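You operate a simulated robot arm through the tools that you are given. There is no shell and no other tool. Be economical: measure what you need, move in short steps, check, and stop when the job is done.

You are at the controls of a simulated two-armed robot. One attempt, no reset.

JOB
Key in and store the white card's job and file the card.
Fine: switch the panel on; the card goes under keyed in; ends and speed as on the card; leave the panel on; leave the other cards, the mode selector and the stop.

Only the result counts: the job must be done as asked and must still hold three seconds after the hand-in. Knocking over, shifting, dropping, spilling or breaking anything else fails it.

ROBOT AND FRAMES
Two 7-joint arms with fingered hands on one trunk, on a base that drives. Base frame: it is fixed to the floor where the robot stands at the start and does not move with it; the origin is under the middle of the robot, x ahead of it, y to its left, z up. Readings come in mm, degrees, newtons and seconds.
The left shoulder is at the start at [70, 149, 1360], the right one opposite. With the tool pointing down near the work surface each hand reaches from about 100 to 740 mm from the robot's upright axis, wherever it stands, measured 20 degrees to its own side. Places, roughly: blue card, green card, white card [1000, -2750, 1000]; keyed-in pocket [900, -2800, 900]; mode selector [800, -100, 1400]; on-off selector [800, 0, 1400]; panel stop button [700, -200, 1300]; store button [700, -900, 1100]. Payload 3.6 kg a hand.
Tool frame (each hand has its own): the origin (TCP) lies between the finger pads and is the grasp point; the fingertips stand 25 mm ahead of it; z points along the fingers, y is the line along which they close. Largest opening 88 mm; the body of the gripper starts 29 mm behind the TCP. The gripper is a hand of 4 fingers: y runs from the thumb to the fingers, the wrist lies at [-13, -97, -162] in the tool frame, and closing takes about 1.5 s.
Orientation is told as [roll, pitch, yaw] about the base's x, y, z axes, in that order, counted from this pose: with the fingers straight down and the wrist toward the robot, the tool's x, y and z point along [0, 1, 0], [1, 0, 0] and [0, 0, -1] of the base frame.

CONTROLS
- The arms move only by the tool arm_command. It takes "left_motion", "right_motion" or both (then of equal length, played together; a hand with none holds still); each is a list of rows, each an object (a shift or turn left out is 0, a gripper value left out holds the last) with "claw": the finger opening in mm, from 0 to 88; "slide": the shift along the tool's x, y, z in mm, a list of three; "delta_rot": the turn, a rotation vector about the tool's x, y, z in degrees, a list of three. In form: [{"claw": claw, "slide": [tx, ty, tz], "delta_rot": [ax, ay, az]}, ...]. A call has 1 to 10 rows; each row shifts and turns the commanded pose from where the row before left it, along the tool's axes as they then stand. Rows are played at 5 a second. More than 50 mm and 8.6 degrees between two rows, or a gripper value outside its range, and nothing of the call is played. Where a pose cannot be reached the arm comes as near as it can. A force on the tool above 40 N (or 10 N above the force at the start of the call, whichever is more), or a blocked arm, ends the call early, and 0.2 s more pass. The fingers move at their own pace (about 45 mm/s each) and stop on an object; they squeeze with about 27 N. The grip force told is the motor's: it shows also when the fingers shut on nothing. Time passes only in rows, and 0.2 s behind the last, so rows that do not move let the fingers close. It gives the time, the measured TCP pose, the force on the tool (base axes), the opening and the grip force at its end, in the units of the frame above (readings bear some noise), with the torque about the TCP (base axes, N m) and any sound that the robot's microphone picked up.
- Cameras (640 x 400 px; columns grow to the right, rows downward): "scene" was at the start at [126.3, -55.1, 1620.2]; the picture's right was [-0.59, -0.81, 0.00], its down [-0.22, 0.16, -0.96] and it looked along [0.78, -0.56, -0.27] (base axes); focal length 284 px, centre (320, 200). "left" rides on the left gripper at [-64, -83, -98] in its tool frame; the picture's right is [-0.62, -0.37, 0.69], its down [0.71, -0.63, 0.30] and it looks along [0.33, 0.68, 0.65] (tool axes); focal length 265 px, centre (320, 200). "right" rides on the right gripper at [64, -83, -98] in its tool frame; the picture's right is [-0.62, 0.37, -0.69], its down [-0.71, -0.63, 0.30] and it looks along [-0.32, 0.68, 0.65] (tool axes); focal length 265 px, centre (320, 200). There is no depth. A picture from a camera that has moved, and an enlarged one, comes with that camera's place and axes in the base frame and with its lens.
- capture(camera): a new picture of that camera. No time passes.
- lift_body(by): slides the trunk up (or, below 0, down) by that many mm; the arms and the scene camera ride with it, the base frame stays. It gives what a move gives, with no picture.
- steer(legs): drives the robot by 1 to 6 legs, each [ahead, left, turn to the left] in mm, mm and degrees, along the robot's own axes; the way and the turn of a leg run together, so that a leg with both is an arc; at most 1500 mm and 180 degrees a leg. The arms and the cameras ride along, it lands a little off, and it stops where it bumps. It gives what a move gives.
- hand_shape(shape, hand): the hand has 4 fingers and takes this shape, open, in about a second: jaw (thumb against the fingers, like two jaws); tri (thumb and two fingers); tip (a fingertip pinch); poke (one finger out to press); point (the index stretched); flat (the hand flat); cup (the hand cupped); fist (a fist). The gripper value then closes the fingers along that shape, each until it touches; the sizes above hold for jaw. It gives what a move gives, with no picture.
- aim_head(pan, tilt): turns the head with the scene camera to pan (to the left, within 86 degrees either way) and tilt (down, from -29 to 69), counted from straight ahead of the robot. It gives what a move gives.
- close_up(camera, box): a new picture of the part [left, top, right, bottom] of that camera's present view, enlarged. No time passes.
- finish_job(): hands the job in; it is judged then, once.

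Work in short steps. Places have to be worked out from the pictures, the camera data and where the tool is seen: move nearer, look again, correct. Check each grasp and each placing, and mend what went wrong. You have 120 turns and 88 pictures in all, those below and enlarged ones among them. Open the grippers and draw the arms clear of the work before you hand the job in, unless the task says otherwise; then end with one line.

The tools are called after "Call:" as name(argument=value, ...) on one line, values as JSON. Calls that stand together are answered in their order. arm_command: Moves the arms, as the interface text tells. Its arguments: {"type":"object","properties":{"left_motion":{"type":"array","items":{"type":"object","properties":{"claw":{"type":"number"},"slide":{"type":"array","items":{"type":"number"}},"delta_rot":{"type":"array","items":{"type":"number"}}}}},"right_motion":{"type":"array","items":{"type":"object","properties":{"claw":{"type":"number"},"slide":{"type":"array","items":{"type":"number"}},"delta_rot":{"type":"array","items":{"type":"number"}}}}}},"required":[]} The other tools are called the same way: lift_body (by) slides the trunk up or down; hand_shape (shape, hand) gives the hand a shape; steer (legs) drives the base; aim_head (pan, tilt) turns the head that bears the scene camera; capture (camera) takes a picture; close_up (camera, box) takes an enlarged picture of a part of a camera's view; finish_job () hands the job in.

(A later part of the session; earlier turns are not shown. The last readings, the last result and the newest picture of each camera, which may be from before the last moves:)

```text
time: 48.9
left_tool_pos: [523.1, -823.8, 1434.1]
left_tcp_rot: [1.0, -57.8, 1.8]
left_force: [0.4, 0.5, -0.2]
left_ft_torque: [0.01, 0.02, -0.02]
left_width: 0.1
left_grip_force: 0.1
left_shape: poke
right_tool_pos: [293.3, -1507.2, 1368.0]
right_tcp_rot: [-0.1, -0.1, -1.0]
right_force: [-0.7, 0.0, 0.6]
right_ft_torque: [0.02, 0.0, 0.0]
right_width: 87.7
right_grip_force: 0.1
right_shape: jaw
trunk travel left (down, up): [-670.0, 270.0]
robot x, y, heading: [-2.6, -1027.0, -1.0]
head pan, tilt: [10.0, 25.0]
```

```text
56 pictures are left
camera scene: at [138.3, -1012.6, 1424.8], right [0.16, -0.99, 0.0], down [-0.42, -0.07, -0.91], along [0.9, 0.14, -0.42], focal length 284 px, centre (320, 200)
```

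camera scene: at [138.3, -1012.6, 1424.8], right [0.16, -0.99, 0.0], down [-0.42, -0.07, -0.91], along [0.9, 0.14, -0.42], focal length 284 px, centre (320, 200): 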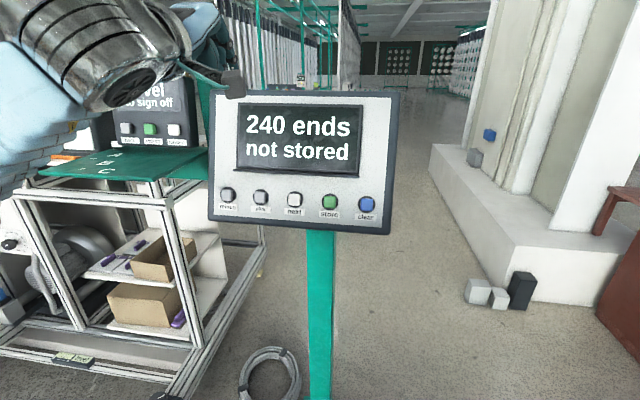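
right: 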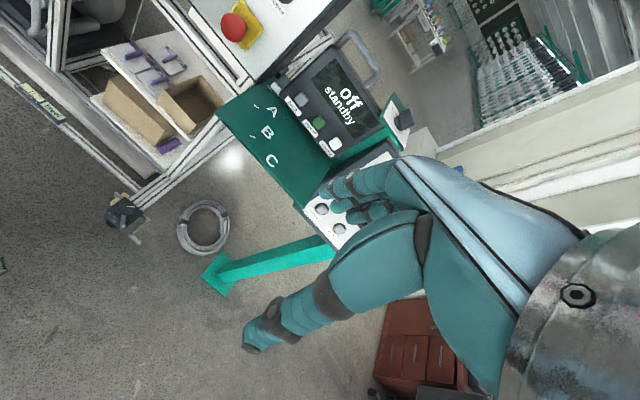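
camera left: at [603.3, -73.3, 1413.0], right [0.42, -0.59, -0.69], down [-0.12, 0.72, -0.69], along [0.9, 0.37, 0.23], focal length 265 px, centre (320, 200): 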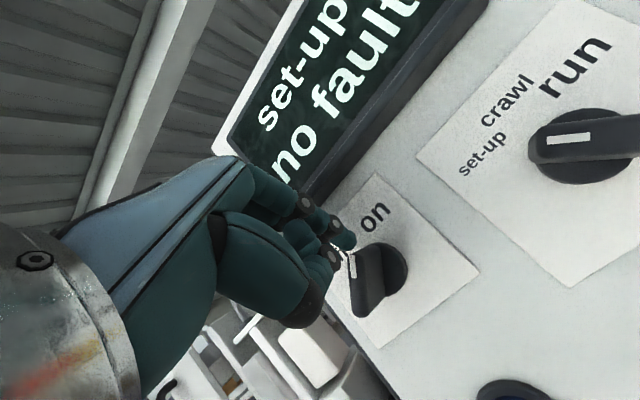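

Buttons triangulate: minus ≈ (734, -689, 1138), spacing ≈ 85 mm, panel leaning back ~23°. Shift left 60 mm and lower the trunk 280 mm.

Call:
steer(legs=[[0, 60, 1]])

Call:
lift_body(by=-280)

Call:
capture(camera="left")

Call:
capture(camera="scene")

```text
time: 50.3
left_tool_pos: [520.4, -754.7, 1433.4]
left_tcp_rot: [1.1, -57.8, 2.8]
left_force: [0.0, 0.2, 0.3]
left_ft_torque: [-0.02, -0.01, 0.04]
left_width: 0.0
left_grip_force: 0.0
left_shape: poke
right_tool_pos: [301.0, -1444.5, 1367.8]
right_tcp_rot: [-0.1, -0.1, 0.1]
right_force: [-0.1, 1.2, 0.6]
right_ft_torque: [-0.01, 0.01, -0.02]
right_width: 87.5
right_grip_force: 0.1
right_shape: jaw
trunk travel left (down, up): [-670.0, 270.0]
robot x, y, heading: [-3.4, -966.9, 0.3]
head pan, tilt: [10.0, 25.0]
```

```text
time: 53.2
left_tool_pos: [518.8, -754.3, 1153.4]
left_tcp_rot: [1.1, -57.8, 2.7]
left_force: [0.6, 0.0, -0.7]
left_ft_torque: [-0.03, 0.01, -0.01]
left_width: 0.0
left_grip_force: 0.0
left_shape: poke
right_tool_pos: [301.7, -1444.0, 1088.1]
right_tcp_rot: [-0.2, -0.1, 0.1]
right_force: [0.2, -0.2, 0.6]
right_ft_torque: [-0.02, 0.0, 0.02]
right_width: 87.7
right_grip_force: 0.1
right_shape: jaw
trunk travel left (down, up): [-390.0, 550.0]
robot x, y, heading: [-6.0, -964.5, 0.3]
head pan, tilt: [10.0, 25.0]
```

```text
55 pictures are left
camera left: at [396.7, -826.4, 1135.3], right [0.43, -0.59, -0.69], down [-0.12, 0.71, -0.69], along [0.9, 0.38, 0.23], focal length 265 px, centre (320, 200)
```

left: 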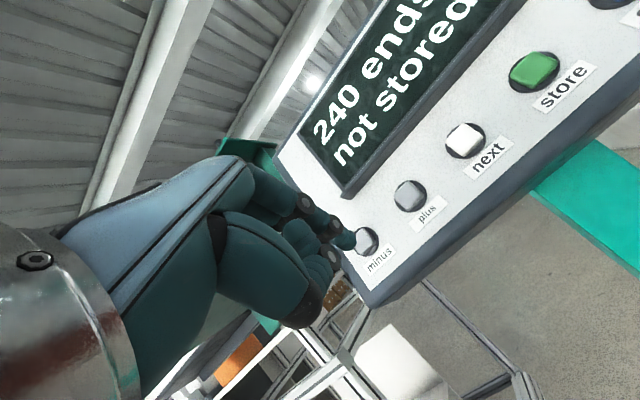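

```text
54 pictures are left
camera scene: at [138.1, -947.0, 1144.9], right [0.18, -0.98, 0.0], down [-0.42, -0.07, -0.91], along [0.89, 0.16, -0.42], focal length 284 px, centre (320, 200)
```

scene: 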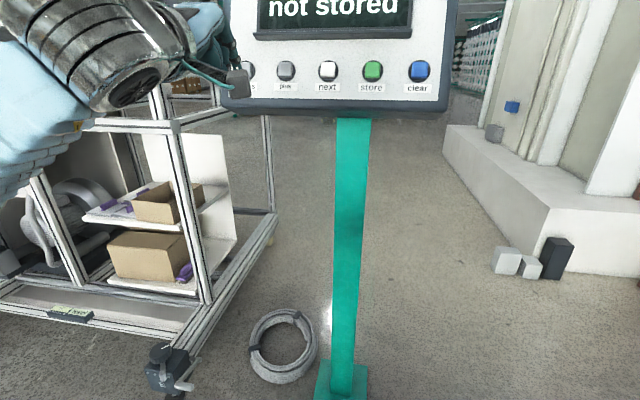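

Refined: buttons at x≈735, z≈1139, y ≈ -690 (minus), -773, -857, -942 (store). Move the fingertip to ~20 mm in front of minus.

Call:
arm_command(left_motion=[{"slide": [14, 22.7, 34.6]}, {"slide": [14, 22.7, 34.6]}, {"slide": [14, 22.7, 34.6]}, {"slide": [14, 22.7, 34.6]}])

Call:
capture(camera="left")

```text
time: 54.2
left_tool_pos: [681.7, -686.2, 1158.8]
left_tcp_rot: [1.2, -57.8, 2.7]
left_force: [-0.1, 0.0, 1.0]
left_ft_torque: [-0.04, 0.0, -0.01]
left_width: 0.3
left_grip_force: 0.1
left_shape: poke
right_tool_pos: [302.8, -1444.3, 1086.6]
right_tcp_rot: [0.0, -0.2, 0.1]
right_force: [0.3, -0.4, 1.0]
right_ft_torque: [-0.02, -0.02, -0.03]
right_width: 87.7
right_grip_force: 0.0
right_shape: jaw
trunk travel left (down, up): [-390.0, 550.0]
robot x, y, heading: [-5.6, -963.6, 0.5]
head pan, tilt: [10.0, 25.0]
```

```text
53 pictures are left
camera left: at [558.9, -758.8, 1140.3], right [0.43, -0.59, -0.69], down [-0.13, 0.72, -0.69], along [0.9, 0.38, 0.23], focal length 265 px, centre (320, 200)
```

left: 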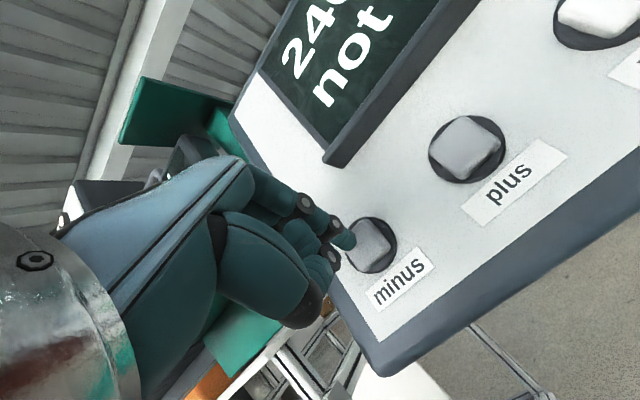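

Tip is about 20 mm off minus. Press forward gently and read the force.

Call:
arm_command(left_motion=[{"slide": [-2, 0, 11]}, {"slide": [0, 0, 10]}, {"slide": [0, 0.4, 3]}])

```text
time: 55.0
left_tool_pos: [702.0, -687.6, 1145.6]
left_tcp_rot: [1.0, -57.8, 2.8]
left_force: [-1.8, -0.4, 1.3]
left_ft_torque: [-0.02, -0.04, -0.03]
left_width: 0.4
left_grip_force: 0.1
left_shape: poke
right_tool_pos: [302.1, -1443.8, 1087.9]
right_tcp_rot: [-0.1, 0.0, 0.1]
right_force: [-0.3, -0.5, 0.3]
right_ft_torque: [-0.03, 0.0, 0.02]
right_width: 87.9
right_grip_force: 0.1
right_shape: jaw
trunk travel left (down, up): [-390.0, 550.0]
robot x, y, heading: [-7.2, -962.4, 0.2]
head pan, tilt: [10.0, 25.0]
```

Light contact (~2 N). Press a few mm more, then back off.

Call:
arm_command(left_motion=[{"slide": [0, 0.4, 3]}, {"slide": [0, 0.4, 3]}])

Call:
close_up(camera="left", box=[240, 0, 480, 150])

```text
time: 55.6
left_tool_pos: [705.8, -688.7, 1145.2]
left_tcp_rot: [1.0, -58.0, 2.7]
left_force: [-4.3, 0.2, 1.2]
left_ft_torque: [0.0, 0.01, -0.03]
left_width: 0.0
left_grip_force: 0.0
left_shape: poke
right_tool_pos: [300.2, -1444.0, 1086.7]
right_tcp_rot: [-0.1, -0.2, 0.1]
right_force: [0.5, 0.2, 0.8]
right_ft_torque: [0.02, 0.02, 0.01]
right_width: 87.8
right_grip_force: 0.1
right_shape: jaw
trunk travel left (down, up): [-390.0, 550.0]
robot x, y, heading: [-1.8, -958.8, 0.2]
head pan, tilt: [10.0, 25.0]
heard: click
```

```text
2.67 times, centred on (360, 75) of left
camera zoom: at [582.8, -760.6, 1125.7], right [0.43, -0.59, -0.69], down [-0.12, 0.71, -0.69], along [0.89, 0.38, 0.24], focal length 708 px, centre (213, 533)
```

zoom: 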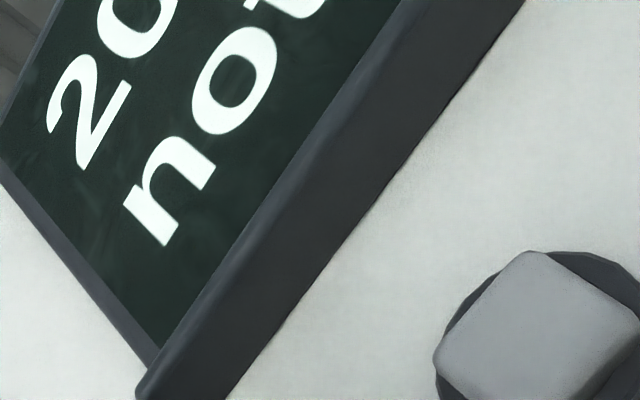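

Clicked; display now starts "20…". Release and view the whole display.

Call:
arm_command(left_motion=[{"slide": [0, -2, -12]}, {"slide": [0, -3, -18]}])

Call:
aim_head(pan=10, tilt=2)

Call:
capture(camera="scene")

```text
time: 56.2
left_tool_pos: [678.8, -689.3, 1154.9]
left_tcp_rot: [1.2, -57.8, 2.8]
left_force: [0.2, 0.7, 0.2]
left_ft_torque: [-0.04, 0.0, 0.03]
left_width: 0.2
left_grip_force: 0.1
left_shape: poke
right_tool_pos: [300.2, -1442.9, 1087.9]
right_tcp_rot: [-0.2, -0.2, 0.2]
right_force: [-0.1, 0.3, -0.4]
right_ft_torque: [-0.02, 0.03, 0.02]
right_width: 87.5
right_grip_force: 0.1
right_shape: jaw
trunk travel left (down, up): [-390.0, 550.0]
robot x, y, heading: [-2.0, -962.4, 0.4]
head pan, tilt: [10.0, 25.0]
```

```text
time: 57.0
left_tool_pos: [680.2, -690.0, 1154.2]
left_tcp_rot: [1.1, -57.8, 2.8]
left_force: [0.0, 0.2, -0.6]
left_ft_torque: [0.0, -0.04, -0.01]
left_width: 0.0
left_grip_force: 0.0
left_shape: poke
right_tool_pos: [301.8, -1442.5, 1088.2]
right_tcp_rot: [-0.1, -0.2, 0.0]
right_force: [-0.1, -1.0, -0.1]
right_ft_torque: [-0.02, 0.03, -0.02]
right_width: 87.8
right_grip_force: 0.1
right_shape: jaw
trunk travel left (down, up): [-390.0, 550.0]
robot x, y, heading: [-5.4, -964.1, 0.1]
head pan, tilt: [10.0, 2.0]
```

```text
51 pictures are left
camera scene: at [136.8, -947.2, 1182.0], right [0.18, -0.98, 0.0], down [-0.03, -0.01, -1.0], along [0.98, 0.18, -0.04], focal length 284 px, centre (320, 200)
```

scene: 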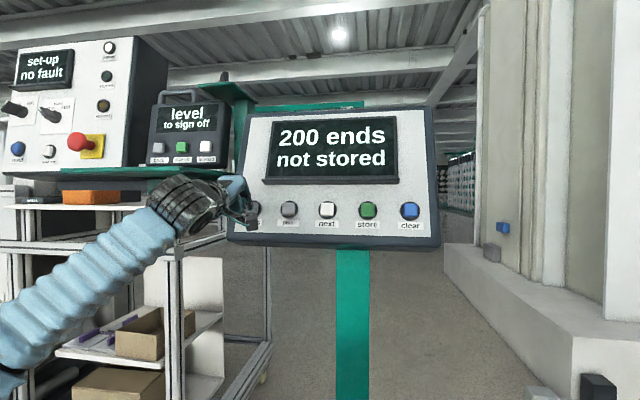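

One press gave 200 ends. Slide right 168 mm to "next" and check.

Call:
arm_command(left_motion=[{"slide": [-42, -1.1, -1.7]}, {"slide": [-42, -1.1, -1.7]}, {"slide": [-42, -1.1, -1.7]}, {"slide": [-42, -1.1, -1.7]}])

Call:
capture(camera="left")

```text
time: 58.0
left_tool_pos: [681.8, -858.9, 1153.3]
left_tcp_rot: [1.1, -57.8, 2.7]
left_force: [-0.3, -0.8, -0.4]
left_ft_torque: [0.02, -0.01, 0.0]
left_width: 0.2
left_grip_force: 0.0
left_shape: poke
right_tool_pos: [301.0, -1444.3, 1087.0]
right_tcp_rot: [0.0, -0.2, 0.1]
right_force: [-0.2, 0.4, -0.3]
right_ft_torque: [0.02, -0.03, 0.02]
right_width: 87.4
right_grip_force: 0.1
right_shape: jaw
trunk travel left (down, up): [-390.0, 550.0]
robot x, y, heading: [-1.1, -965.1, 0.3]
head pan, tilt: [10.0, 2.0]
```

```text
50 pictures are left
camera left: at [558.6, -931.5, 1135.1], right [0.43, -0.59, -0.69], down [-0.13, 0.72, -0.69], along [0.89, 0.38, 0.23], focal length 265 px, centre (320, 200)
```

left: 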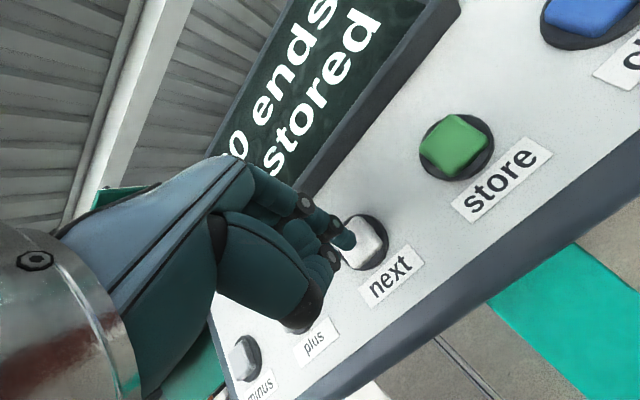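

Same picture as before minus; press next and release.

Call:
arm_command(left_motion=[{"slide": [0, 1.5, 12]}, {"slide": [0, 1.5, 10]}, {"slide": [0, 1, 5]}, {"slide": [0, 0.5, 3]}, {"slide": [0, 0.3, 1.5]}])

Call:
capture(camera="scene")

```text
time: 59.2
left_tool_pos: [707.4, -856.4, 1144.9]
left_tcp_rot: [1.1, -58.1, 2.7]
left_force: [-13.9, -0.2, 1.3]
left_ft_torque: [-0.03, 0.09, -0.06]
left_width: 0.0
left_grip_force: 0.1
left_shape: poke
right_tool_pos: [298.2, -1444.3, 1087.8]
right_tcp_rot: [-0.1, -0.4, 0.1]
right_force: [-0.3, 0.5, -0.1]
right_ft_torque: [-0.04, -0.02, -0.01]
right_width: 87.7
right_grip_force: 0.0
right_shape: jaw
trunk travel left (down, up): [-390.0, 550.0]
robot x, y, heading: [-4.9, -960.0, 0.3]
head pan, tilt: [10.0, 2.0]
heard: click
```

```text
49 pictures are left
camera scene: at [132.8, -947.5, 1182.6], right [0.18, -0.98, 0.0], down [-0.03, -0.01, -1.0], along [0.98, 0.18, -0.03], focal length 284 px, centre (320, 200)
```

scene: 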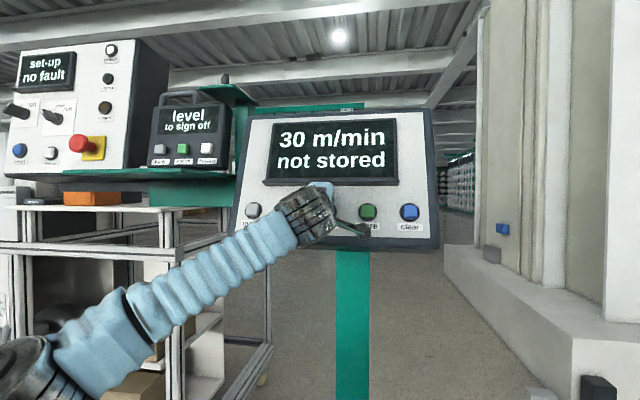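

Next shows 30 m/min; return to minus and press once.

Call:
arm_command(left_motion=[{"slide": [0, -1.3, -12]}, {"slide": [0, -3.5, -19.5]}, {"slide": [42, 1.1, 1.7]}, {"slide": [42, 1.1, 1.7]}, {"slide": [42, 1.1, 1.7]}, {"slide": [42, 1.1, 1.7]}])

Call:
arm_command(left_motion=[{"slide": [0, 1.5, 12]}, {"slide": [0, 1.5, 10]}, {"slide": [0, 1, 5]}, {"slide": [0, 0.5, 3]}, {"slide": [0, 0.2, 1]}])

Call:
capture(camera="scene")

```text
time: 60.6
left_tool_pos: [678.7, -685.7, 1154.6]
left_tcp_rot: [1.0, -57.9, 2.8]
left_force: [-0.4, -0.5, 0.2]
left_ft_torque: [0.01, -0.02, -0.02]
left_width: 0.1
left_grip_force: 0.2
left_shape: poke
right_tool_pos: [301.4, -1442.0, 1087.9]
right_tcp_rot: [-0.2, -0.1, 0.1]
right_force: [0.3, 1.0, -0.1]
right_ft_torque: [0.02, 0.01, 0.01]
right_width: 87.5
right_grip_force: 0.0
right_shape: jaw
trunk travel left (down, up): [-390.0, 550.0]
robot x, y, heading: [-1.0, -959.9, -0.0]
head pan, tilt: [10.0, 2.0]
```

```text
time: 61.8
left_tool_pos: [705.9, -686.9, 1143.9]
left_tcp_rot: [1.1, -58.0, 2.6]
left_force: [-8.3, -0.5, 2.2]
left_ft_torque: [-0.02, 0.03, -0.04]
left_width: 0.4
left_grip_force: 0.2
left_shape: poke
right_tool_pos: [299.2, -1443.9, 1088.8]
right_tcp_rot: [-0.1, -0.2, 0.1]
right_force: [-0.9, -1.0, -1.0]
right_ft_torque: [0.01, 0.02, 0.02]
right_width: 88.0
right_grip_force: 0.0
right_shape: jaw
trunk travel left (down, up): [-390.0, 550.0]
robot x, y, heading: [0.6, -966.0, 0.1]
head pan, tilt: [10.0, 2.0]
heard: click
```

```text
48 pictures are left
camera scene: at [134.9, -947.4, 1182.3], right [0.18, -0.98, 0.0], down [-0.03, -0.01, -1.0], along [0.98, 0.18, -0.03], focal length 284 px, centre (320, 200)
```

scene: 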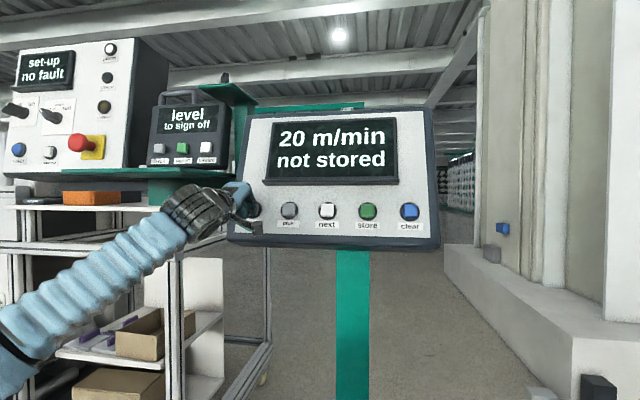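

20 m/min. Now move to store (254 mm right of minus), checking with the wrist camera.

Call:
arm_command(left_motion=[{"slide": [0, -1.2, -12]}, {"slide": [0, -3.5, -19]}, {"slide": [-42, -1.1, -1.7]}, {"slide": [-42, -1.1, -1.7]}, {"slide": [-42, -1.1, -1.7]}, {"slide": [-42, -1.1, -1.7]}, {"slide": [-42, -1.1, -1.7]}, {"slide": [-43, -1.1, -1.7]}])

Call:
capture(camera="left")

```text
time: 63.6
left_tool_pos: [684.2, -943.8, 1152.6]
left_tcp_rot: [1.4, -57.8, 2.6]
left_force: [-0.1, -0.9, -0.2]
left_ft_torque: [-0.05, -0.01, 0.03]
left_width: 0.2
left_grip_force: 0.0
left_shape: poke
right_tool_pos: [301.9, -1445.8, 1086.2]
right_tcp_rot: [0.0, -0.1, 0.1]
right_force: [-0.4, -0.2, 0.5]
right_ft_torque: [0.09, -0.01, 0.01]
right_width: 87.5
right_grip_force: 0.0
right_shape: jaw
trunk travel left (down, up): [-390.0, 550.0]
robot x, y, heading: [-3.6, -963.4, 0.3]
head pan, tilt: [10.0, 2.0]
```

```text
47 pictures are left
camera left: at [560.9, -1016.5, 1133.9], right [0.43, -0.58, -0.69], down [-0.13, 0.72, -0.69], along [0.89, 0.38, 0.23], focal length 265 px, centre (320, 200)
```

left: 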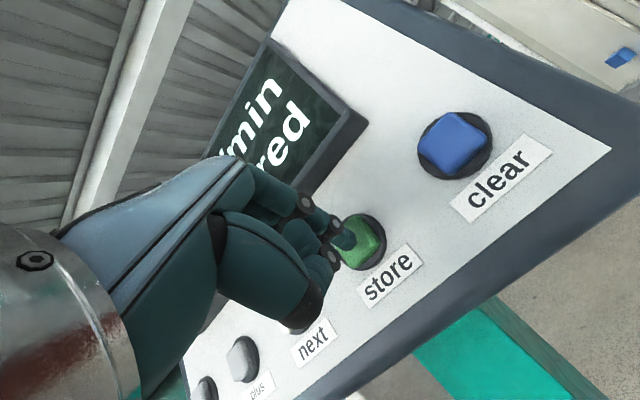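

Aligned with store; press it.

Call:
arm_command(left_motion=[{"slide": [0, 1.5, 12]}, {"slide": [0, 1.5, 10]}, {"slide": [0, 1, 5]}, {"slide": [0, 0.5, 2]}, {"slide": [0, 0.2, 1]}])

Call:
arm_command(left_motion=[{"slide": [0, -2, -14]}, {"slide": [0, -20, -34]}, {"slide": [0, -20, -34]}, {"slide": [0, -20, -34]}])

Call:
capture(camera="scene")

```text
time: 64.8
left_tool_pos: [707.0, -942.9, 1143.9]
left_tcp_rot: [1.1, -58.1, 2.6]
left_force: [-14.7, -0.5, 3.1]
left_ft_torque: [0.0, 0.1, -0.04]
left_width: 0.1
left_grip_force: 0.1
left_shape: poke
right_tool_pos: [298.0, -1444.0, 1088.7]
right_tcp_rot: [0.0, -0.3, 0.1]
right_force: [-0.2, -0.3, 1.1]
right_ft_torque: [0.0, 0.02, -0.03]
right_width: 87.9
right_grip_force: 0.1
right_shape: jaw
trunk travel left (down, up): [-390.0, 550.0]
robot x, y, heading: [-4.6, -960.6, 0.3]
head pan, tilt: [10.0, 2.0]
heard: click
```

```text
time: 65.8
left_tool_pos: [577.5, -948.0, 1150.9]
left_tcp_rot: [1.0, -57.9, 2.9]
left_force: [-1.0, 0.4, 1.1]
left_ft_torque: [-0.02, -0.02, 0.0]
left_width: 0.0
left_grip_force: 0.0
left_shape: poke
right_tool_pos: [300.2, -1442.2, 1088.0]
right_tcp_rot: [-0.1, -0.2, 0.2]
right_force: [0.1, 0.5, 0.6]
right_ft_torque: [0.0, -0.01, -0.01]
right_width: 87.7
right_grip_force: 0.0
right_shape: jaw
trunk travel left (down, up): [-390.0, 550.0]
robot x, y, heading: [-3.2, -965.1, 0.2]
head pan, tilt: [10.0, 2.0]
```

```text
46 pictures are left
camera scene: at [135.1, -947.0, 1182.3], right [0.18, -0.98, 0.0], down [-0.03, -0.01, -1.0], along [0.98, 0.18, -0.03], focal length 284 px, centre (320, 200)
```

scene: 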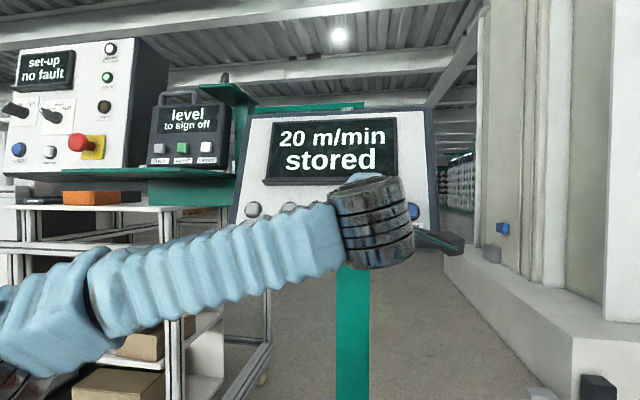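

"Stored". Now raise the trunk and look toward the desk to plan the card work.

Call:
arm_command(left_motion=[{"slide": [40, 0, -20]}, {"slide": [40, 0, -20]}, {"slide": [40, 0, -20]}, {"slide": [40, 0, 0]}])

Call:
lift_body(by=380)

Call:
aim_head(pan=-60, tilt=18)

Call:
capture(camera="scene")

```text
time: 66.8
left_tool_pos: [515.6, -793.1, 1183.9]
left_tcp_rot: [0.9, -57.8, 2.9]
left_force: [-0.3, 0.3, -0.2]
left_ft_torque: [0.01, -0.03, 0.02]
left_width: 0.1
left_grip_force: 0.1
left_shape: poke
right_tool_pos: [301.2, -1441.9, 1088.3]
right_tcp_rot: [-0.2, -0.1, 0.1]
right_force: [0.1, 0.2, -0.8]
right_ft_torque: [-0.01, 0.03, 0.0]
right_width: 88.1
right_grip_force: 0.0
right_shape: jaw
trunk travel left (down, up): [-390.0, 550.0]
robot x, y, heading: [-4.7, -963.9, 0.2]
head pan, tilt: [10.0, 2.0]
```

```text
time: 70.5
left_tool_pos: [516.9, -795.4, 1564.8]
left_tcp_rot: [1.2, -57.8, 2.8]
left_force: [0.9, -0.8, 0.0]
left_ft_torque: [0.02, 0.0, 0.0]
left_width: 0.0
left_grip_force: 0.1
left_shape: poke
right_tool_pos: [301.9, -1443.8, 1468.3]
right_tcp_rot: [-0.2, -0.1, 0.1]
right_force: [0.7, 0.6, -0.2]
right_ft_torque: [0.01, 0.0, -0.01]
right_width: 87.8
right_grip_force: 0.0
right_shape: jaw
trunk travel left (down, up): [-770.0, 170.0]
robot x, y, heading: [-0.3, -960.1, 0.2]
head pan, tilt: [10.0, 2.0]
```

```text
time: 71.9
left_tool_pos: [516.3, -795.4, 1564.0]
left_tcp_rot: [1.1, -57.8, 2.9]
left_force: [-0.5, -0.4, 0.8]
left_ft_torque: [-0.01, -0.03, -0.01]
left_width: 0.0
left_grip_force: 0.0
left_shape: poke
right_tool_pos: [301.6, -1442.7, 1466.8]
right_tcp_rot: [-0.1, -0.2, 0.1]
right_force: [-1.2, 0.3, -0.6]
right_ft_torque: [0.0, 0.01, -0.04]
right_width: 87.5
right_grip_force: 0.1
right_shape: jaw
trunk travel left (down, up): [-770.0, 170.0]
robot x, y, heading: [-2.2, -963.0, -0.2]
head pan, tilt: [-60.0, 18.0]
```

```text
45 pictures are left
camera scene: at [94.6, -1043.9, 1536.2], right [-0.86, -0.5, 0.0], down [-0.16, 0.27, -0.95], along [0.48, -0.82, -0.31], focal length 284 px, centre (320, 200)
```

scene: 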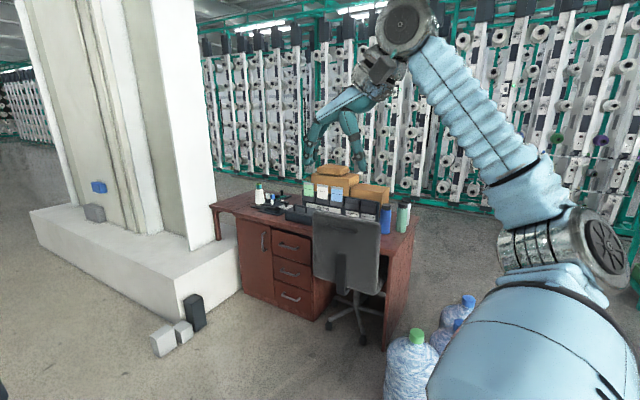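

Call:
close_up(camera="scene", box=[240, 155, 420, 275])

```text
3.33 times, centred on (330, 215) of scene
camera zoom: at [94.6, -1043.9, 1536.2], right [-0.86, -0.5, 0.0], down [-0.16, 0.27, -0.95], along [0.48, -0.82, -0.31], focal length 946 px, centre (287, 150)
```

zoom: 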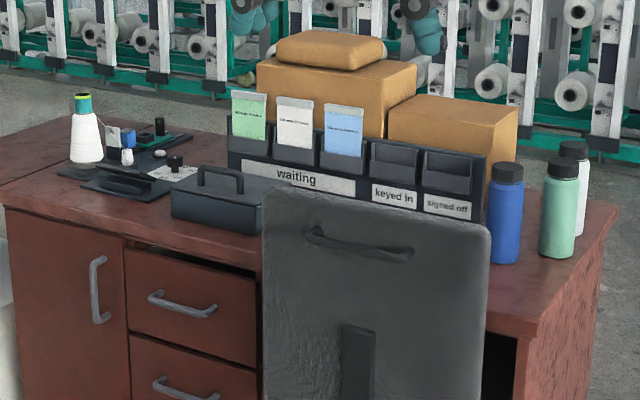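

The desk front faces +y at y≈-2500, rack at y≈-2720 with (from +x) green, white, blue, keyed in, signed off. The chair is tucked in front of keyed-in, so I'll stand left of it facing -y. Drive in stages.

Call:
steer(legs=[[0, -900, 0], [0, 0, -90], [0, 1150, 0]])

Call:
aim_head(pan=-15, tilt=40)

Call:
capture(camera="scene")

```text
time: 85.8
left_tool_pos: [514.5, -1760.0, 1571.7]
left_tcp_rot: [5.7, -58.1, -6.2]
left_force: [-1.8, -1.8, 0.6]
left_ft_torque: [0.04, 0.04, 0.12]
left_width: 0.1
left_grip_force: 0.0
left_shape: poke
right_tool_pos: [248.6, -2380.8, 1465.9]
right_tcp_rot: [1.3, -2.2, -4.8]
right_force: [-0.4, -1.2, 0.5]
right_ft_torque: [0.09, -0.08, 0.03]
right_width: 88.1
right_grip_force: 0.1
right_shape: jaw
trunk travel left (down, up): [-770.0, 170.0]
robot x, y, heading: [13.8, -1835.1, -3.4]
head pan, tilt: [-60.0, 18.0]
stopped in leg 2: the robot was blocked; the commanded pose is now the measured one
```

```text
time: 87.0
left_tool_pos: [552.0, -1718.2, 1554.0]
left_tcp_rot: [2.5, -56.6, -3.0]
left_force: [1.2, 0.3, 0.1]
left_ft_torque: [0.0, -0.01, -0.02]
left_width: 0.0
left_grip_force: 0.0
left_shape: poke
right_tool_pos: [285.2, -2342.2, 1472.3]
right_tcp_rot: [-0.3, -0.7, -4.4]
right_force: [0.3, 0.2, 0.9]
right_ft_torque: [-0.02, 0.05, -0.03]
right_width: 87.8
right_grip_force: 0.1
right_shape: jaw
trunk travel left (down, up): [-770.0, 170.0]
robot x, y, heading: [15.3, -1837.6, -3.1]
head pan, tilt: [-15.0, 40.0]
```

```text
43 pictures are left
camera scene: at [155.8, -1864.2, 1500.4], right [-0.31, -0.95, 0.0], down [-0.62, 0.2, -0.76], along [0.72, -0.24, -0.65], focal length 284 px, centre (320, 200)
```

scene: 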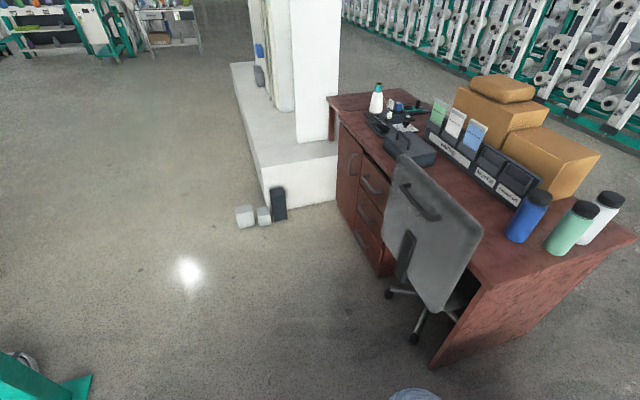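

Blocked while turning. Look down to the right to see what it is touching.

Call:
aim_head(pan=-75, tilt=60)

Call:
capture(camera="scene")

```text
time: 88.3
left_tool_pos: [548.6, -1717.7, 1556.2]
left_tcp_rot: [2.4, -56.8, -3.0]
left_force: [0.8, 0.8, -0.8]
left_ft_torque: [0.0, 0.03, 0.0]
left_width: 0.2
left_grip_force: 0.1
left_shape: poke
right_tool_pos: [279.6, -2342.6, 1472.9]
right_tcp_rot: [-0.4, -0.9, -4.4]
right_force: [0.2, 0.6, 0.2]
right_ft_torque: [0.03, 0.01, 0.03]
right_width: 87.7
right_grip_force: 0.1
right_shape: jaw
trunk travel left (down, up): [-770.0, 170.0]
robot x, y, heading: [16.6, -1837.1, -3.2]
head pan, tilt: [-75.0, 60.0]
```

```text
42 pictures are left
camera scene: at [84.4, -1904.3, 1474.6], right [-0.98, -0.21, 0.0], down [-0.18, 0.85, -0.5], along [0.1, -0.49, -0.87], focal length 284 px, centre (320, 200)
```

scene: 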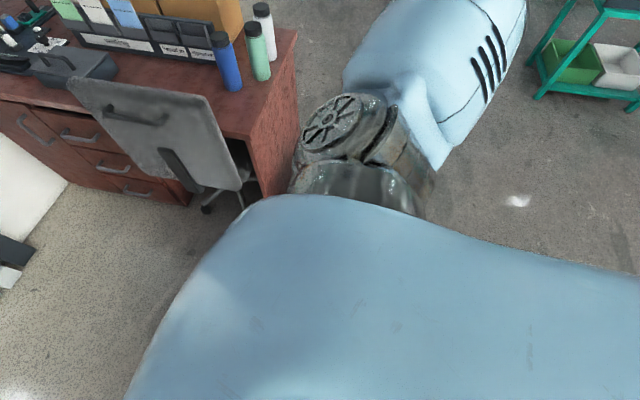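

The right side is near the water carboys at about (250, -2280). Back away to the left first, then look at them.

Call:
steer(legs=[[0, 350, 0]])

Call:
aim_head(pan=-55, tilt=35)

Call:
capture(camera="scene")

```text
time: 93.2
left_tool_pos: [558.0, -1371.8, 1559.1]
left_tcp_rot: [2.7, -57.2, -2.8]
left_force: [0.0, 0.1, 0.1]
left_ft_torque: [0.0, -0.06, -0.01]
left_width: 0.1
left_grip_force: 0.1
left_shape: poke
right_tool_pos: [295.0, -1997.2, 1474.6]
right_tcp_rot: [-0.2, -1.2, -4.1]
right_force: [-0.4, -0.2, -0.4]
right_ft_torque: [-0.02, -0.02, -0.02]
right_width: 88.1
right_grip_force: 0.1
right_shape: jaw
trunk travel left (down, up): [-770.0, 170.0]
robot x, y, heading: [30.9, -1493.4, -2.8]
head pan, tilt: [-75.0, 60.0]
```

```text
time: 94.1
left_tool_pos: [559.0, -1371.3, 1558.5]
left_tcp_rot: [2.6, -57.1, -2.8]
left_force: [0.1, -0.8, 0.7]
left_ft_torque: [0.03, 0.01, -0.02]
left_width: 0.0
left_grip_force: 0.1
left_shape: poke
right_tool_pos: [296.1, -1997.0, 1474.8]
right_tcp_rot: [-0.3, -1.1, -4.3]
right_force: [0.2, -1.2, -0.3]
right_ft_torque: [-0.01, 0.01, 0.01]
right_width: 88.1
right_grip_force: 0.1
right_shape: jaw
trunk travel left (down, up): [-770.0, 170.0]
robot x, y, heading: [27.1, -1492.4, -2.7]
head pan, tilt: [-55.0, 35.0]
```

```text
41 pictures are left
camera scene: at [129.6, -1567.8, 1509.0], right [-0.85, -0.53, 0.0], down [-0.31, 0.49, -0.82], along [0.44, -0.69, -0.57], focal length 284 px, centre (320, 200)
```

scene: 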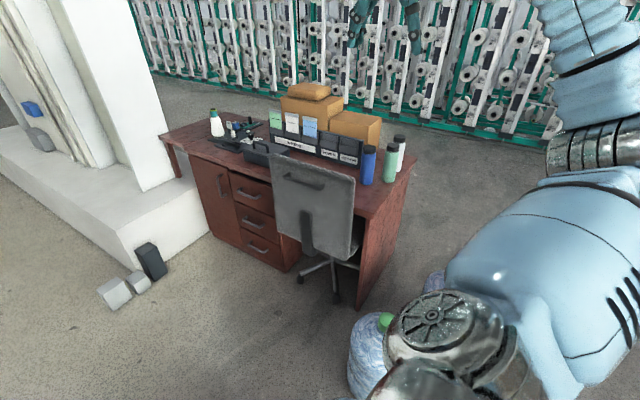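

Carboys are still upright in the same place. Turn here (clear), then move left along y≈-1490 before approaching the desk.

Call:
steer(legs=[[0, 0, -87.3], [0, 1150, 0]])

Call:
aim_head(pan=-10, tilt=35)

Call:
capture(camera="scene")

```text
time: 118.6
left_tool_pos: [1314.2, -2018.4, 1557.7]
left_tcp_rot: [2.8, -57.1, -90.7]
left_force: [0.9, -0.1, 0.4]
left_ft_torque: [0.02, 0.02, -0.02]
left_width: 0.0
left_grip_force: 0.0
left_shape: poke
right_tool_pos: [678.8, -1780.0, 1471.9]
right_tcp_rot: [-0.1, -1.1, -92.0]
right_force: [-0.5, 0.3, -0.9]
right_ft_torque: [-0.01, -0.03, -0.01]
right_width: 88.0
right_grip_force: 0.1
right_shape: jaw
trunk travel left (down, up): [-770.0, 170.0]
robot x, y, heading: [1176.2, -1495.8, -90.3]
head pan, tilt: [-55.0, 35.0]
```

```text
time: 119.7
left_tool_pos: [1316.5, -2017.4, 1559.1]
left_tcp_rot: [2.6, -57.2, -90.7]
left_force: [0.4, -0.3, -0.3]
left_ft_torque: [0.01, 0.04, -0.01]
left_width: 0.0
left_grip_force: 0.1
left_shape: poke
right_tool_pos: [680.8, -1777.0, 1473.5]
right_tcp_rot: [-0.1, -1.1, -92.0]
right_force: [-0.7, 0.6, 0.0]
right_ft_torque: [-0.01, 0.0, 0.0]
right_width: 87.7
right_grip_force: 0.0
right_shape: jaw
trunk travel left (down, up): [-770.0, 170.0]
robot x, y, heading: [1179.0, -1494.7, -90.5]
head pan, tilt: [-10.0, 35.0]
```

```text
40 pictures are left
camera scene: at [1161.0, -1632.9, 1509.1], right [-0.98, 0.18, 0.0], down [0.11, 0.56, -0.82], along [-0.15, -0.81, -0.57], focal length 284 px, centre (320, 200)
```

scene: 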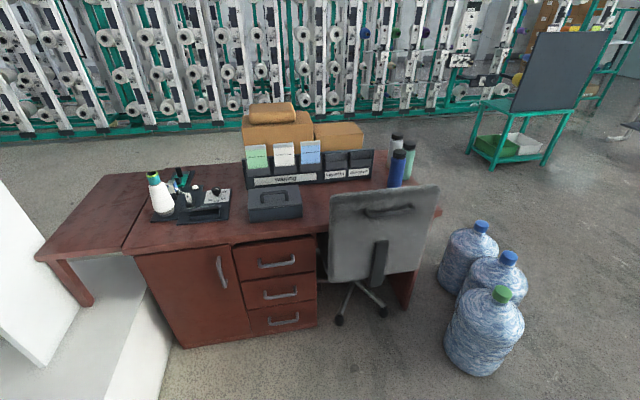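

Clear view: white card at about (1107, -2797, 956), pitch ≈116 mm, keyed-in pocket x≈874; chair back top ~z 930 at y≈-2470. Advance 600 mm.

Call:
steer(legs=[[600, 0, 0.5]])

Call:
aim_head(pan=-10, tilt=38)

Call:
capture(camera="scene")

```text
time: 127.8
left_tool_pos: [1314.5, -2614.0, 1560.3]
left_tcp_rot: [2.7, -57.2, -90.4]
left_force: [-0.3, -0.4, 0.1]
left_ft_torque: [0.0, -0.01, 0.0]
left_width: 0.1
left_grip_force: 0.0
left_shape: poke
right_tool_pos: [677.7, -2379.8, 1473.0]
right_tcp_rot: [-0.2, -1.2, -91.7]
right_force: [0.4, 0.1, 0.2]
right_ft_torque: [-0.01, -0.05, -0.02]
right_width: 87.9
right_grip_force: 0.1
right_shape: jaw
trunk travel left (down, up): [-770.0, 170.0]
robot x, y, heading: [1174.5, -2095.8, -90.1]
head pan, tilt: [-10.0, 35.0]
```

```text
time: 128.4
left_tool_pos: [1314.1, -2614.2, 1558.7]
left_tcp_rot: [2.7, -57.2, -90.3]
left_force: [-1.3, 1.1, 0.3]
left_ft_torque: [0.0, -0.02, -0.02]
left_width: 0.0
left_grip_force: 0.0
left_shape: poke
right_tool_pos: [678.5, -2379.5, 1471.9]
right_tcp_rot: [-0.2, -1.2, -91.6]
right_force: [-0.4, 0.0, 0.4]
right_ft_torque: [0.02, -0.01, 0.03]
right_width: 87.8
right_grip_force: 0.1
right_shape: jaw
trunk travel left (down, up): [-770.0, 170.0]
robot x, y, heading: [1175.9, -2093.7, -90.1]
head pan, tilt: [-10.0, 38.0]
```

```text
39 pictures are left
camera scene: at [1157.4, -2229.9, 1504.5], right [-0.98, 0.18, 0.0], down [0.11, 0.61, -0.79], along [-0.14, -0.78, -0.62], focal length 284 px, centre (320, 200)
```

scene: 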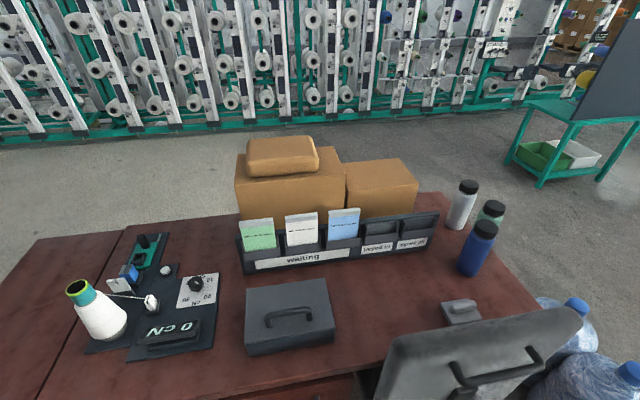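

Call:
close_up(camera="scene", box=[230, 190, 450, 290])

```text
2.91 times, centred on (340, 240) of scene
camera zoom: at [1157.4, -2229.9, 1504.5], right [-0.98, 0.18, 0.0], down [0.11, 0.61, -0.79], along [-0.14, -0.78, -0.62], focal length 826 px, centre (262, 84)
```

zoom: 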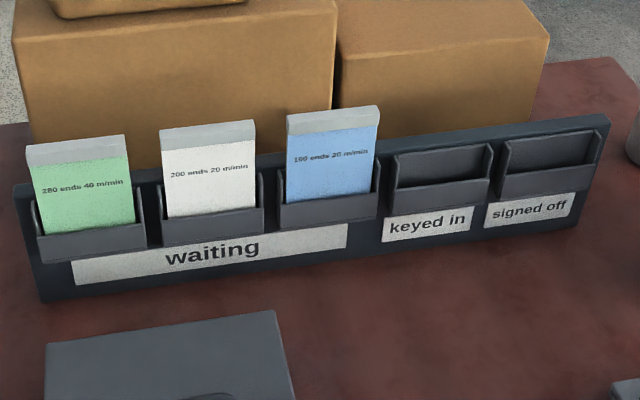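

Everything is axis-aligned: white card tab at (1106, -2803, ~997), keyed-in slot 234 mm toward -x, board top z≈950, box behind at y≈-2870. Lower the trunk 120 and bring the right hand above the white card.

Call:
lift_body(by=-120)

Call:
arm_command(right_motion=[{"slide": [33, 30, 0]}, {"slide": [33, 30, 0]}, {"slide": [33, 30, 0]}, {"slide": [33, 30, 0]}, {"slide": [33, 30, 0]}, {"slide": [33, 30, 0]}, {"slide": [33, 30, 0]}, {"slide": [33, 30, 0]}, {"slide": [33, 30, 0]}, {"slide": [33, 30, 0]}])

Call:
capture(camera="right")

```text
time: 129.9
left_tool_pos: [1317.5, -2615.3, 1438.2]
left_tcp_rot: [2.6, -57.2, -90.2]
left_force: [-0.1, 0.0, -0.2]
left_ft_torque: [0.01, -0.01, -0.02]
left_width: 0.4
left_grip_force: 0.1
left_shape: poke
right_tool_pos: [680.5, -2380.4, 1353.5]
right_tcp_rot: [-0.3, -1.1, -91.5]
right_force: [0.2, 0.0, -0.2]
right_ft_torque: [0.0, 0.0, 0.01]
right_width: 87.9
right_grip_force: 0.1
right_shape: jaw
trunk travel left (down, up): [-650.0, 290.0]
robot x, y, heading: [1174.6, -2091.5, -90.1]
head pan, tilt: [-10.0, 38.0]
```

```text
time: 132.1
left_tool_pos: [1314.3, -2616.5, 1439.0]
left_tcp_rot: [2.6, -57.0, -90.3]
left_force: [-0.1, 0.3, 1.0]
left_ft_torque: [-0.01, -0.03, 0.03]
left_width: 0.0
left_grip_force: 0.0
left_shape: poke
right_tool_pos: [972.9, -2668.6, 1354.7]
right_tcp_rot: [0.0, -1.0, -91.8]
right_force: [0.0, 0.5, 0.3]
right_ft_torque: [0.0, -0.01, -0.04]
right_width: 87.8
right_grip_force: 0.1
right_shape: jaw
right hand out of reach, approached as far as the arm can: row 10
trunk travel left (down, up): [-650.0, 290.0]
robot x, y, heading: [1174.3, -2095.9, -90.0]
head pan, tilt: [-10.0, 38.0]
```

```text
37 pictures are left
camera right: at [1038.8, -2585.7, 1450.6], right [-0.63, -0.34, 0.7], down [-0.69, 0.65, -0.31], along [-0.35, -0.68, -0.64], focal length 265 px, centre (320, 200)
```

right: 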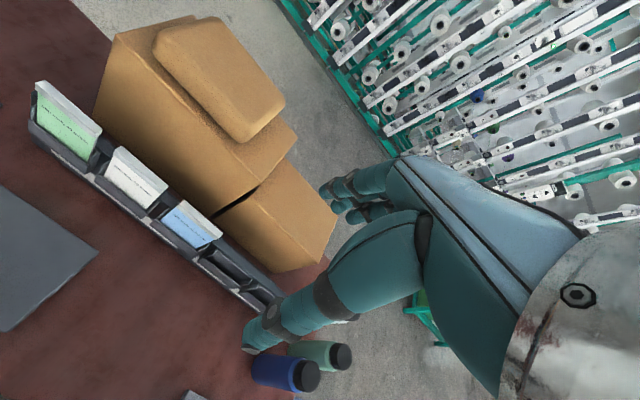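

The gripper is above, in front of the rack. Descend and shift over the white card while still in front of it, narrowing the jaws to 40 mm.

Call:
arm_command(right_motion=[{"slide": [22, 0, 34], "claw": 40}, {"slide": [22, 0, 34]}, {"slide": [22, 0, 34]}, {"slide": [22, 0, 34]}, {"slide": [22, 0, 34]}, {"slide": [22, 0, 34]}])

Call:
capture(camera="right")

Call:
capture(camera="scene")

```text
time: 133.5
left_tool_pos: [1315.2, -2615.3, 1439.3]
left_tcp_rot: [2.6, -57.2, -90.3]
left_force: [-0.3, 0.2, -0.9]
left_ft_torque: [0.04, 0.0, 0.02]
left_width: 0.1
left_grip_force: 0.1
left_shape: poke
right_tool_pos: [1094.2, -2672.2, 1172.9]
right_tcp_rot: [0.0, -1.3, -91.6]
right_force: [0.0, 0.5, 0.6]
right_ft_torque: [0.0, -0.04, 0.05]
right_width: 40.5
right_grip_force: 0.0
right_shape: jaw
right hand out of reach, approached as far as the arm can: row 6
trunk travel left (down, up): [-650.0, 290.0]
robot x, y, heading: [1175.0, -2095.2, -90.0]
head pan, tilt: [-10.0, 38.0]
```

```text
36 pictures are left
camera right: at [1161.6, -2588.6, 1268.6], right [-0.63, -0.34, 0.7], down [-0.7, 0.64, -0.32], along [-0.34, -0.69, -0.64], focal length 265 px, centre (320, 200)
```

right: 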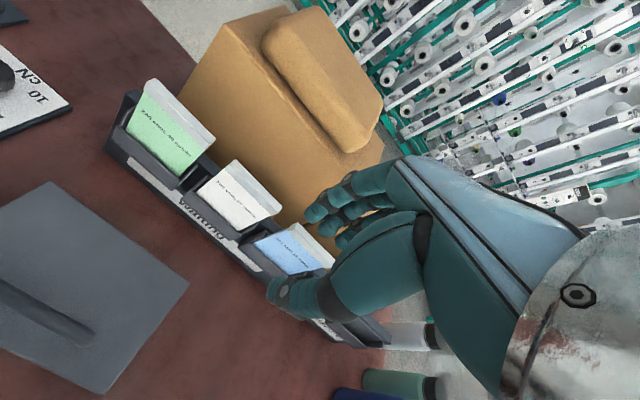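

```text
35 pictures are left
camera scene: at [1158.0, -2229.5, 1384.6], right [-0.98, 0.18, 0.0], down [0.11, 0.61, -0.79], along [-0.14, -0.78, -0.62], focal length 284 px, centre (320, 200)
```

scene: 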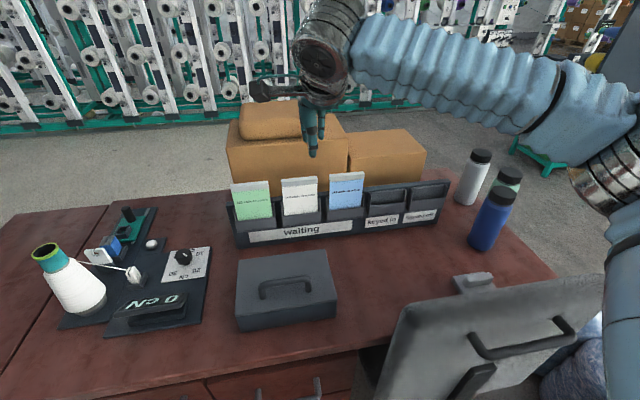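

The right arm is near its limit this far inward; shift the robot left 130 mm so the card is on the right arm's side.

Call:
steer(legs=[[0, 130, 0]])

Call:
arm_command(right_motion=[{"slide": [-40, 0, 0]}, {"slide": [-40, 0, 0]}, {"slide": [-38, 0, 10]}, {"slide": [0, 20, 25]}, {"slide": [0, 25, 25]}])

Call:
capture(camera="right")

```text
time: 135.8
left_tool_pos: [1446.1, -2615.4, 1439.0]
left_tcp_rot: [2.6, -57.2, -90.2]
left_force: [-0.1, 0.8, 0.6]
left_ft_torque: [0.02, -0.03, 0.01]
left_width: 0.2
left_grip_force: 0.0
left_shape: poke
right_tool_pos: [1225.1, -2673.8, 1172.6]
right_tcp_rot: [-0.1, -1.2, -91.5]
right_force: [-0.1, 0.4, 0.1]
right_ft_torque: [-0.02, -0.01, 0.0]
right_width: 40.2
right_grip_force: 0.1
right_shape: jaw
trunk travel left (down, up): [-650.0, 290.0]
robot x, y, heading: [1307.8, -2095.6, -90.0]
head pan, tilt: [-10.0, 38.0]
```

```text
time: 137.0
left_tool_pos: [1446.3, -2616.7, 1438.3]
left_tcp_rot: [2.6, -57.1, -90.1]
left_force: [-0.3, -0.1, 0.1]
left_ft_torque: [0.0, -0.01, 0.0]
left_width: 0.0
left_grip_force: 0.0
left_shape: poke
right_tool_pos: [1107.4, -2718.8, 1112.7]
right_tcp_rot: [-0.2, -1.1, -91.6]
right_force: [0.6, -0.5, 0.2]
right_ft_torque: [0.02, 0.03, 0.02]
right_width: 40.3
right_grip_force: 0.1
right_shape: jaw
trunk travel left (down, up): [-650.0, 290.0]
robot x, y, heading: [1305.9, -2096.3, -90.1]
head pan, tilt: [-10.0, 38.0]
```

```text
34 pictures are left
camera right: at [1174.3, -2634.3, 1208.7], right [-0.63, -0.34, 0.7], down [-0.7, 0.64, -0.32], along [-0.34, -0.69, -0.64], focal length 265 px, centre (320, 200)
```

right: 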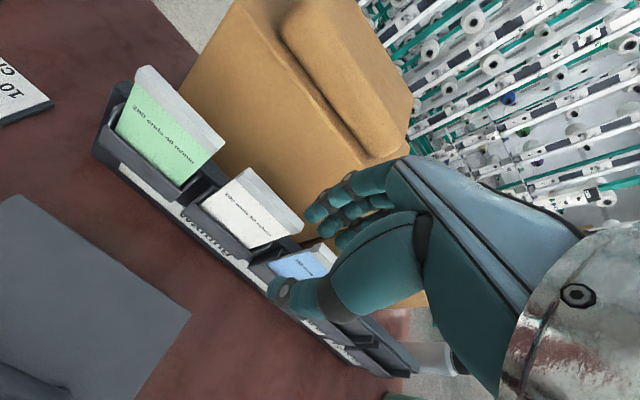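

Following well; tab centre works out at (1110, -2806, ~1000). Move over it with fingertips still above the tab.

Call:
arm_command(right_motion=[{"slide": [1.7, 29, 13]}, {"slide": [1.7, 29, 13]}, {"slide": [1.7, 29, 12]}])

Call:
capture(camera="right")

Call:
close_up(camera="scene", box=[220, 90, 380, 240])

```text
time: 137.8
left_tool_pos: [1444.1, -2614.6, 1439.7]
left_tcp_rot: [2.7, -57.2, -90.4]
left_force: [0.7, 0.3, 0.1]
left_ft_torque: [-0.01, 0.02, -0.02]
left_width: 0.0
left_grip_force: 0.1
left_shape: poke
right_tool_pos: [1099.1, -2790.4, 1076.6]
right_tcp_rot: [0.0, -1.3, -91.6]
right_force: [0.4, -0.2, 1.0]
right_ft_torque: [0.02, -0.01, 0.02]
right_width: 40.1
right_grip_force: 0.1
right_shape: jaw
right hand out of reach, approached as far as the arm can: row 3
trunk travel left (down, up): [-650.0, 290.0]
robot x, y, heading: [1307.7, -2092.8, -90.4]
head pan, tilt: [-10.0, 38.0]
```

```text
33 pictures are left
camera right: at [1166.5, -2705.8, 1172.3], right [-0.63, -0.34, 0.7], down [-0.7, 0.64, -0.32], along [-0.34, -0.69, -0.64], focal length 265 px, centre (320, 200)
```

right: 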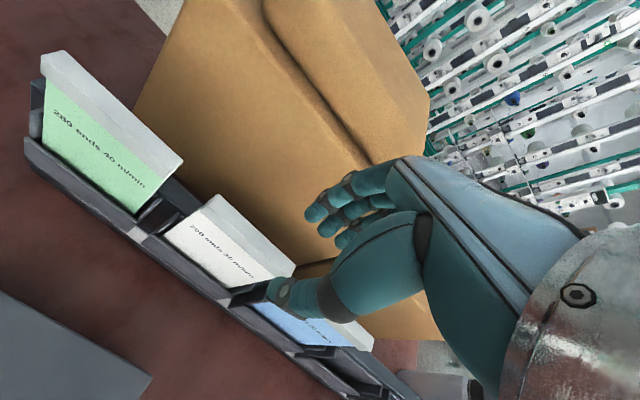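

```text
2.67 times, centred on (300, 165) of scene
camera zoom: at [1288.9, -2229.6, 1384.5], right [-0.98, 0.18, 0.0], down [0.11, 0.61, -0.79], along [-0.14, -0.78, -0.62], focal length 757 px, centre (373, 293)
```

zoom: 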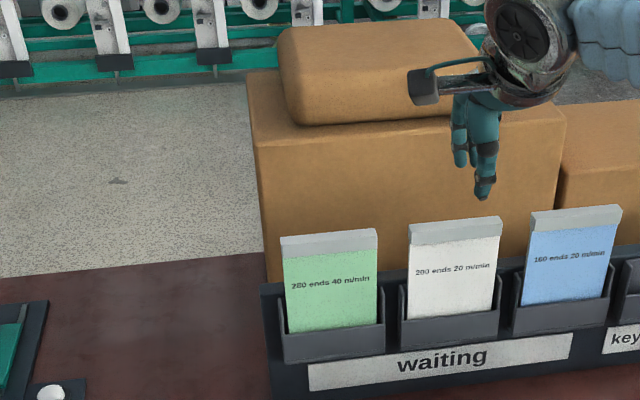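

Just at full reach. Pull the hand back 40 mm and drive 40 mm forward.

Call:
arm_command(right_motion=[{"slide": [6, -40, 0]}])

Call:
steer(legs=[[40, 0, 0]])

```text
time: 138.2
left_tool_pos: [1445.9, -2614.4, 1439.3]
left_tcp_rot: [2.5, -57.2, -90.1]
left_force: [-0.2, 0.6, 0.5]
left_ft_torque: [-0.01, -0.01, 0.05]
left_width: 0.0
left_grip_force: 0.0
left_shape: poke
right_tool_pos: [1112.1, -2748.4, 1076.0]
right_tcp_rot: [-0.1, -1.2, -91.5]
right_force: [-0.8, 0.1, 0.0]
right_ft_torque: [-0.01, 0.04, 0.01]
right_width: 40.2
right_grip_force: 0.1
right_shape: jaw
trunk travel left (down, up): [-650.0, 290.0]
robot x, y, heading: [1306.3, -2093.1, -90.2]
head pan, tilt: [-10.0, 38.0]
```

```text
time: 139.4
left_tool_pos: [1447.3, -2655.7, 1437.8]
left_tcp_rot: [2.4, -57.0, -90.0]
left_force: [-1.1, -1.1, -0.1]
left_ft_torque: [0.01, 0.02, 0.0]
left_width: 0.0
left_grip_force: 0.1
left_shape: poke
right_tool_pos: [1111.7, -2791.6, 1075.8]
right_tcp_rot: [-0.3, -1.3, -91.3]
right_force: [-0.9, -0.6, 0.3]
right_ft_torque: [-0.02, 0.03, 0.03]
right_width: 40.2
right_grip_force: 0.1
right_shape: jaw
trunk travel left (down, up): [-650.0, 290.0]
robot x, y, heading: [1306.6, -2137.9, -89.8]
head pan, tilt: [-10.0, 38.0]
```

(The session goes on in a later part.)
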